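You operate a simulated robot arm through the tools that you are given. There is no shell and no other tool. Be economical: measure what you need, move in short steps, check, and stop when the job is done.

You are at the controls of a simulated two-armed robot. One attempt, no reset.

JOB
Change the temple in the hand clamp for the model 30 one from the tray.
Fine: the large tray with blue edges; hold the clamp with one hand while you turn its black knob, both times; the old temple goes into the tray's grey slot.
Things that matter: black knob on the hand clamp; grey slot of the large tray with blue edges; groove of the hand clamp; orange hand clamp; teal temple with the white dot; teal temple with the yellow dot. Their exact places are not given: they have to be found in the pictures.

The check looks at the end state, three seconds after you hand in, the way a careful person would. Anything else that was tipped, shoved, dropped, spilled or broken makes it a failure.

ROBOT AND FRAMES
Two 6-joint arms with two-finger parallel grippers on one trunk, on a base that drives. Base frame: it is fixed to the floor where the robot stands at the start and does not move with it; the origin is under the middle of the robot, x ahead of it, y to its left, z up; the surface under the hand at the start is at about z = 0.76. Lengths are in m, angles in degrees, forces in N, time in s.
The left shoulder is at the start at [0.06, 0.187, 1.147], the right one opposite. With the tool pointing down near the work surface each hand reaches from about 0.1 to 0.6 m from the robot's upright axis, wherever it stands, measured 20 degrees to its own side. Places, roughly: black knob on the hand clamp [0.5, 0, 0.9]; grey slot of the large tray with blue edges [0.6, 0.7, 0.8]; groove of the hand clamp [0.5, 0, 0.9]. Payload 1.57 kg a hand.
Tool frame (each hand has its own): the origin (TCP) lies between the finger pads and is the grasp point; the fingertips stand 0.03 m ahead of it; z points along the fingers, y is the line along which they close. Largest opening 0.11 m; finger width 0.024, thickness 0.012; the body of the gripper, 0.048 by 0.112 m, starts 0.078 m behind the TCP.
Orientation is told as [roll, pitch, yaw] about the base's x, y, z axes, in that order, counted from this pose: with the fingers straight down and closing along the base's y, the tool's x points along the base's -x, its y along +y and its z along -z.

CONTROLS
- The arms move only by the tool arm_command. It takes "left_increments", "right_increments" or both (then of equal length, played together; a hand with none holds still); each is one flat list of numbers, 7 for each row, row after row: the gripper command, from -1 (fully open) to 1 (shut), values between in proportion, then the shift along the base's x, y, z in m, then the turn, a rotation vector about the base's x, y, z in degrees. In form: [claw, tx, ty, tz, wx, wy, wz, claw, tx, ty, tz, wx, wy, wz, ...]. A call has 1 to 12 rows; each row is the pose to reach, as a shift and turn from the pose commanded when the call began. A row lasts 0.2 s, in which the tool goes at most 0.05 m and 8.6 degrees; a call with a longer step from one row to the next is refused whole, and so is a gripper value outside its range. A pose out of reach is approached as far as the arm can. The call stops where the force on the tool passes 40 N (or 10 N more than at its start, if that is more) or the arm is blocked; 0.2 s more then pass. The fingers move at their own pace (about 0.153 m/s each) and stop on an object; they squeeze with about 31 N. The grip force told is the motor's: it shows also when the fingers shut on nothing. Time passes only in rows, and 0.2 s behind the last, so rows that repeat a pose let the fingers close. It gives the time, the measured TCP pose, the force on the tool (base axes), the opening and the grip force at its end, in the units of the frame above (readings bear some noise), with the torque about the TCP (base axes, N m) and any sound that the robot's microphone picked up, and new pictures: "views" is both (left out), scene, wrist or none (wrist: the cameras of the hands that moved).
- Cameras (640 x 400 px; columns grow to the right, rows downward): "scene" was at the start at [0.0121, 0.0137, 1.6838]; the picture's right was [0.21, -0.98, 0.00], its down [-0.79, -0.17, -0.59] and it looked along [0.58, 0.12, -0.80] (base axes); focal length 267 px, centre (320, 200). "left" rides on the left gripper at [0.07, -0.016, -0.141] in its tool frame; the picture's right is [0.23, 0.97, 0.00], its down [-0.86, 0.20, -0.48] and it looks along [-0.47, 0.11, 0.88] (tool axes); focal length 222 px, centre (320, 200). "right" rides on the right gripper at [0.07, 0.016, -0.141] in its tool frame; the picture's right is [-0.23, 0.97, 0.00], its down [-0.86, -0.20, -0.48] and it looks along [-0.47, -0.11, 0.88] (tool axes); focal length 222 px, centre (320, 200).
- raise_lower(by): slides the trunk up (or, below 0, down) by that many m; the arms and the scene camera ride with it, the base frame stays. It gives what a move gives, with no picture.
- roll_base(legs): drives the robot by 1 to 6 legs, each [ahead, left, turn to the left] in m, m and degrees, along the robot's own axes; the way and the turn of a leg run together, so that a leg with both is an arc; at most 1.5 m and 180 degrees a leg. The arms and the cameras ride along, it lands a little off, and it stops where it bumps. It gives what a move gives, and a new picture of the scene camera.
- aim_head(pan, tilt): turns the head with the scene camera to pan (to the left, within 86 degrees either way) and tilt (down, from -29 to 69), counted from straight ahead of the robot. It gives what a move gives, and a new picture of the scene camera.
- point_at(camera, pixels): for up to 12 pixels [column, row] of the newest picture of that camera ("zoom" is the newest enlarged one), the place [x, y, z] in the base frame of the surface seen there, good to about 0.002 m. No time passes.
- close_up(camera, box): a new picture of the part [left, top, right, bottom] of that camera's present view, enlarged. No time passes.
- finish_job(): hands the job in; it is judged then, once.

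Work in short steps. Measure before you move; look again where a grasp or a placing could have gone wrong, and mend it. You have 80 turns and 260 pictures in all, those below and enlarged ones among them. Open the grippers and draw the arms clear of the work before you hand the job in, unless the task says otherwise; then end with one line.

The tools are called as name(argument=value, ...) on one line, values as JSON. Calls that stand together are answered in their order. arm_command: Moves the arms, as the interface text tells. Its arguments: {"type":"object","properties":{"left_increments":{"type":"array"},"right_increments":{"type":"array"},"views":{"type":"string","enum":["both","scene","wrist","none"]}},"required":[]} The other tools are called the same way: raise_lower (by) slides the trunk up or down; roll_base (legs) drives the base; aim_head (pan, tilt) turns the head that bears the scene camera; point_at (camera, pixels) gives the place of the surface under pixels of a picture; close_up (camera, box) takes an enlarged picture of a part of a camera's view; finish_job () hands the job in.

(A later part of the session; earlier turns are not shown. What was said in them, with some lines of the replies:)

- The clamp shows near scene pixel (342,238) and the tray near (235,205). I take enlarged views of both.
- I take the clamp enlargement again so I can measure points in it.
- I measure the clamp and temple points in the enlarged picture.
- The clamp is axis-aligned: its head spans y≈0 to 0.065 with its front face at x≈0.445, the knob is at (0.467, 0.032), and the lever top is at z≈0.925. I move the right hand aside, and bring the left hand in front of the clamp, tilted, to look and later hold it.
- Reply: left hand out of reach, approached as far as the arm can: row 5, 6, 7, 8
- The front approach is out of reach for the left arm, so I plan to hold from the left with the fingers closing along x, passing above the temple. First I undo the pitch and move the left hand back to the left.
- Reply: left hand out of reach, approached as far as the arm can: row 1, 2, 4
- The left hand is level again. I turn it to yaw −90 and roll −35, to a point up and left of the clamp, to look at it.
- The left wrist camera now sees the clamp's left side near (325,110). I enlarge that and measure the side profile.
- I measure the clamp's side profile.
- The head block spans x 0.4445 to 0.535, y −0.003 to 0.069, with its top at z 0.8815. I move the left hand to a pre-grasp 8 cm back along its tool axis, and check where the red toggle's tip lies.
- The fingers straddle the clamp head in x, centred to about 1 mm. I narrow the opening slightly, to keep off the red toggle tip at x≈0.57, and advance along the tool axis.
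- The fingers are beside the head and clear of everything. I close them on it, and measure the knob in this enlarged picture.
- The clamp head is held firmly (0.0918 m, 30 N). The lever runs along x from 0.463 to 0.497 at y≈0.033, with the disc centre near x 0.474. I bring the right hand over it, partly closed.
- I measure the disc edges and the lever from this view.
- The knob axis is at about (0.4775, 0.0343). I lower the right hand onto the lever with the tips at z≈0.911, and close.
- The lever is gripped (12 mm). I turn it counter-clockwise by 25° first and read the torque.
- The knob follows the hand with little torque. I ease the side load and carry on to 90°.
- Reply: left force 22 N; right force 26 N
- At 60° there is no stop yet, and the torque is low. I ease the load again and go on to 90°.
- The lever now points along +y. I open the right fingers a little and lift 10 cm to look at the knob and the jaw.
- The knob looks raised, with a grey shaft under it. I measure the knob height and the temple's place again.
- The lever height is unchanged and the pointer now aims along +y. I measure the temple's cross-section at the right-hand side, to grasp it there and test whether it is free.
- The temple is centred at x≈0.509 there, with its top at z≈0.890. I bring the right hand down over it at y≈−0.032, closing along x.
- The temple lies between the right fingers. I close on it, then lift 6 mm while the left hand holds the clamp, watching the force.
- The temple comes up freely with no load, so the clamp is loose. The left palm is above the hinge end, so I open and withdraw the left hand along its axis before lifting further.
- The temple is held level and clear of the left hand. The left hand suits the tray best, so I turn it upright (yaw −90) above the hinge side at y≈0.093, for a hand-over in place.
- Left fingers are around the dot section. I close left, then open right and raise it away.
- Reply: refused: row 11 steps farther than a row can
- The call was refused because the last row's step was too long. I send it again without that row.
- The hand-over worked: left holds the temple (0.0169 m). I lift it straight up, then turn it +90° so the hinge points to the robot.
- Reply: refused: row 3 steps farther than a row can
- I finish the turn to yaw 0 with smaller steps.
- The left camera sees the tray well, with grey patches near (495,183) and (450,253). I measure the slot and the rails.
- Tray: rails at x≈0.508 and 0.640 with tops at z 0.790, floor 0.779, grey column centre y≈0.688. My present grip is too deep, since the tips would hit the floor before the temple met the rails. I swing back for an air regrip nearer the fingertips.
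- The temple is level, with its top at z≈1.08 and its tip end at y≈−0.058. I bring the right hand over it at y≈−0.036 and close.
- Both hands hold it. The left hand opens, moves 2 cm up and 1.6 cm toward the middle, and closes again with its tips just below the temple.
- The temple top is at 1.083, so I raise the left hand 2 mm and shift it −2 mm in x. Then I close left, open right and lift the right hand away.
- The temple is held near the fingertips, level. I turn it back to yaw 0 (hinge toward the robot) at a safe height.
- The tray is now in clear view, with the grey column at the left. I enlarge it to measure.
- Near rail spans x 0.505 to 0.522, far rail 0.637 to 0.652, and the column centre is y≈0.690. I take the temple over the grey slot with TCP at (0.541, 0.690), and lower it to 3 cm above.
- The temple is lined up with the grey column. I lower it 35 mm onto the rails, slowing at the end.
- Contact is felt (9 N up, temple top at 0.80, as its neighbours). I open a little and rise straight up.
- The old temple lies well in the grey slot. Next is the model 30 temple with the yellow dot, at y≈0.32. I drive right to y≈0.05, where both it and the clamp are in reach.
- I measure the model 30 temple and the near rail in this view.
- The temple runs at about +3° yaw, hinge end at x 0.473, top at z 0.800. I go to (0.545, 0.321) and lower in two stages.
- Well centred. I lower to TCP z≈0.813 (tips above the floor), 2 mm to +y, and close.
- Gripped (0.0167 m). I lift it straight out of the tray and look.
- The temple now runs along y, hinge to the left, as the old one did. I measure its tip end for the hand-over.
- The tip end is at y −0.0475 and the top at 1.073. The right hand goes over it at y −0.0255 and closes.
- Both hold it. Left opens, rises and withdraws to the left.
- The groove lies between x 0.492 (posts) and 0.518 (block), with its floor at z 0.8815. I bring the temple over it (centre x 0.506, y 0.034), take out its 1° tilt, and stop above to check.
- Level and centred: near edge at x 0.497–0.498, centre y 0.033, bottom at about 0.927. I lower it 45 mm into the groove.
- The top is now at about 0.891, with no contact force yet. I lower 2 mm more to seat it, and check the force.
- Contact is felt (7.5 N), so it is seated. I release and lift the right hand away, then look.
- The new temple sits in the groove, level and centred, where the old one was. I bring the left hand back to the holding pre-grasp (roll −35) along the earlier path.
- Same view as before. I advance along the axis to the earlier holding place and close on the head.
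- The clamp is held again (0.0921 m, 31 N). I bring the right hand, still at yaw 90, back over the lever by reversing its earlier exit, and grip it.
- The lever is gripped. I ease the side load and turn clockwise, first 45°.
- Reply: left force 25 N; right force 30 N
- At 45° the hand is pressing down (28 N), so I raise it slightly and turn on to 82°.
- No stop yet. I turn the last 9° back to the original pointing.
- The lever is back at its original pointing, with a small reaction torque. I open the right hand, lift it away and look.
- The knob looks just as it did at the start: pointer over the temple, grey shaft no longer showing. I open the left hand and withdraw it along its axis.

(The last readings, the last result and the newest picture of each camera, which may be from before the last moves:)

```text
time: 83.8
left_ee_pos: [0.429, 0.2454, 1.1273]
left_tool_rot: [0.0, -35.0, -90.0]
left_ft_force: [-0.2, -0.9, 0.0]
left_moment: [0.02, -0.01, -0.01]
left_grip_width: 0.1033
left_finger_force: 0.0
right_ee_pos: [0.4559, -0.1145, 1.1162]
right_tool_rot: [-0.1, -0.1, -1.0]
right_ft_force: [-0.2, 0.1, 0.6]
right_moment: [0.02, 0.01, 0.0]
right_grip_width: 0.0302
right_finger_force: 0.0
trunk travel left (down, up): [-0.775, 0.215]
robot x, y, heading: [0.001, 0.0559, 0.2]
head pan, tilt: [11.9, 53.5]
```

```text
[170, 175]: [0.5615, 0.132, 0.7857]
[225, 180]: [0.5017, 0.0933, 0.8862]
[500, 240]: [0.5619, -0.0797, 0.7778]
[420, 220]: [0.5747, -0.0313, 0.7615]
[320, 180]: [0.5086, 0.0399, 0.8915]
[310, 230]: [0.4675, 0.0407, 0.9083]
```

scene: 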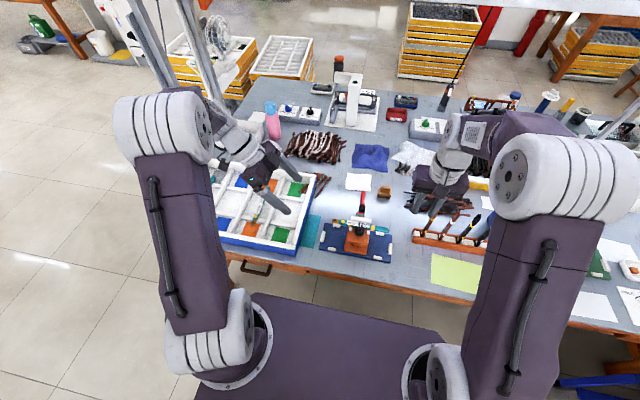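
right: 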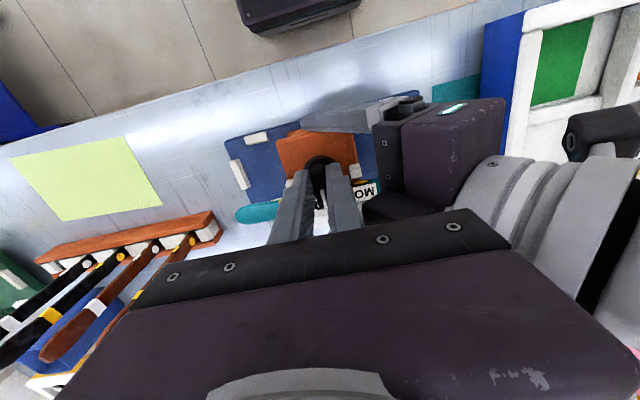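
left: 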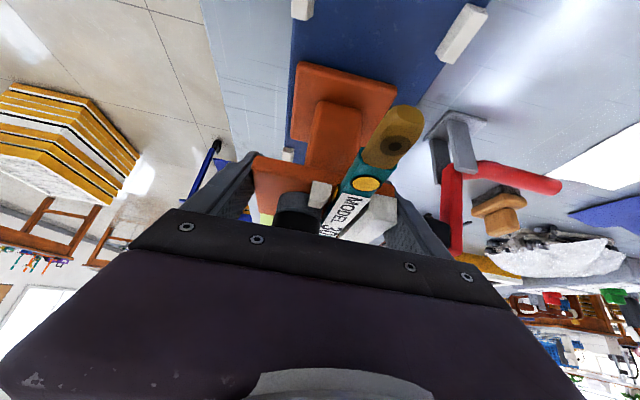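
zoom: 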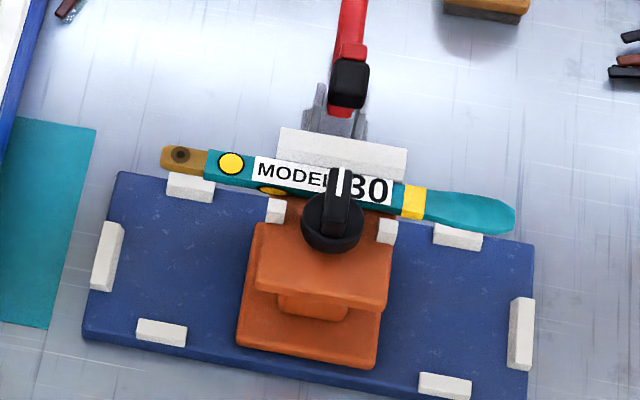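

The clamp shows MODEL 30 with the knob as at the start, and nothing else has shifted. I open both grippers and raise the hands clear.

arm_command(left_increments=[-1, -0.01, 0.01, 0.03, 7, 0, 0, -1, -0.02, 0.02, 0.06, 14, 0, 0, -1, -0.03, 0.02, 0.09, 21, 0, 0, -1, -0.04, 0.02, 0.11, 28, 0, 0, -1, -0.05, 0.02, 0.12, 35, 0, 0], right_increments=[-1, 0, -0.02, 0.03, 0, 0, 0, -1, 0, -0.04, 0.06, 0, 0, 0, -1, 0, -0.06, 0.09, 0, 0, 0, -1, 0, -0.08, 0.11, 0, 0, 0, -1, 0, -0.1, 0.12, 0, 0, 0], views="scene")

close_up(camera="scene", box=[160, 130, 400, 270])

```text
time: 85.0
left_ee_pos: [0.3807, 0.264, 1.2446]
left_tool_rot: [0.0, 0.2, -89.9]
left_ft_force: [-1.0, -0.7, 0.1]
left_moment: [0.0, 0.0, 0.01]
left_grip_width: 0.11
left_finger_force: 0.1
right_ee_pos: [0.455, -0.2185, 1.2344]
right_tool_rot: [0.1, 0.0, -0.9]
right_ft_force: [0.2, -0.7, -0.1]
right_moment: [-0.02, -0.04, -0.04]
right_grip_width: 0.1098
right_finger_force: 0.0
trunk travel left (down, up): [-0.775, 0.215]
robot x, y, heading: [-0.0046, 0.0527, 0.1]
head pan, tilt: [11.9, 53.5]
```

scene: 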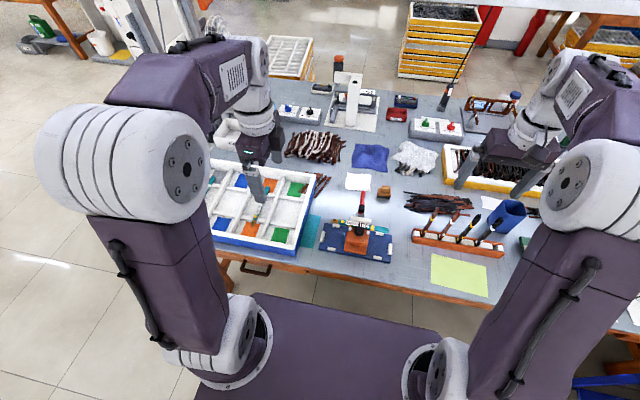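

```text
2.67 times, centred on (280, 200) of scene
```

zoom: 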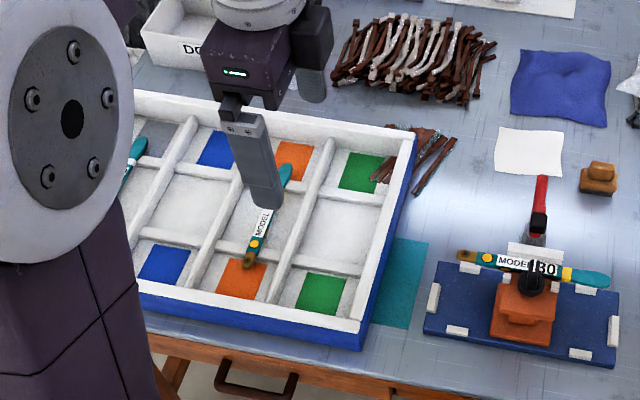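

The new temple is in the clamp, the old one is in the grey slot, and both hands are open and clear, so I hand in.

finish_job()

```text
The job is handed in.
```

The job is handed in: the model 30 temple is in the hand clamp with the knob turned back to its starting position. The old temple lies in the tray's grey slot. I held the clamp both times I turned the knob, but did not tug the new temple to test its hold.
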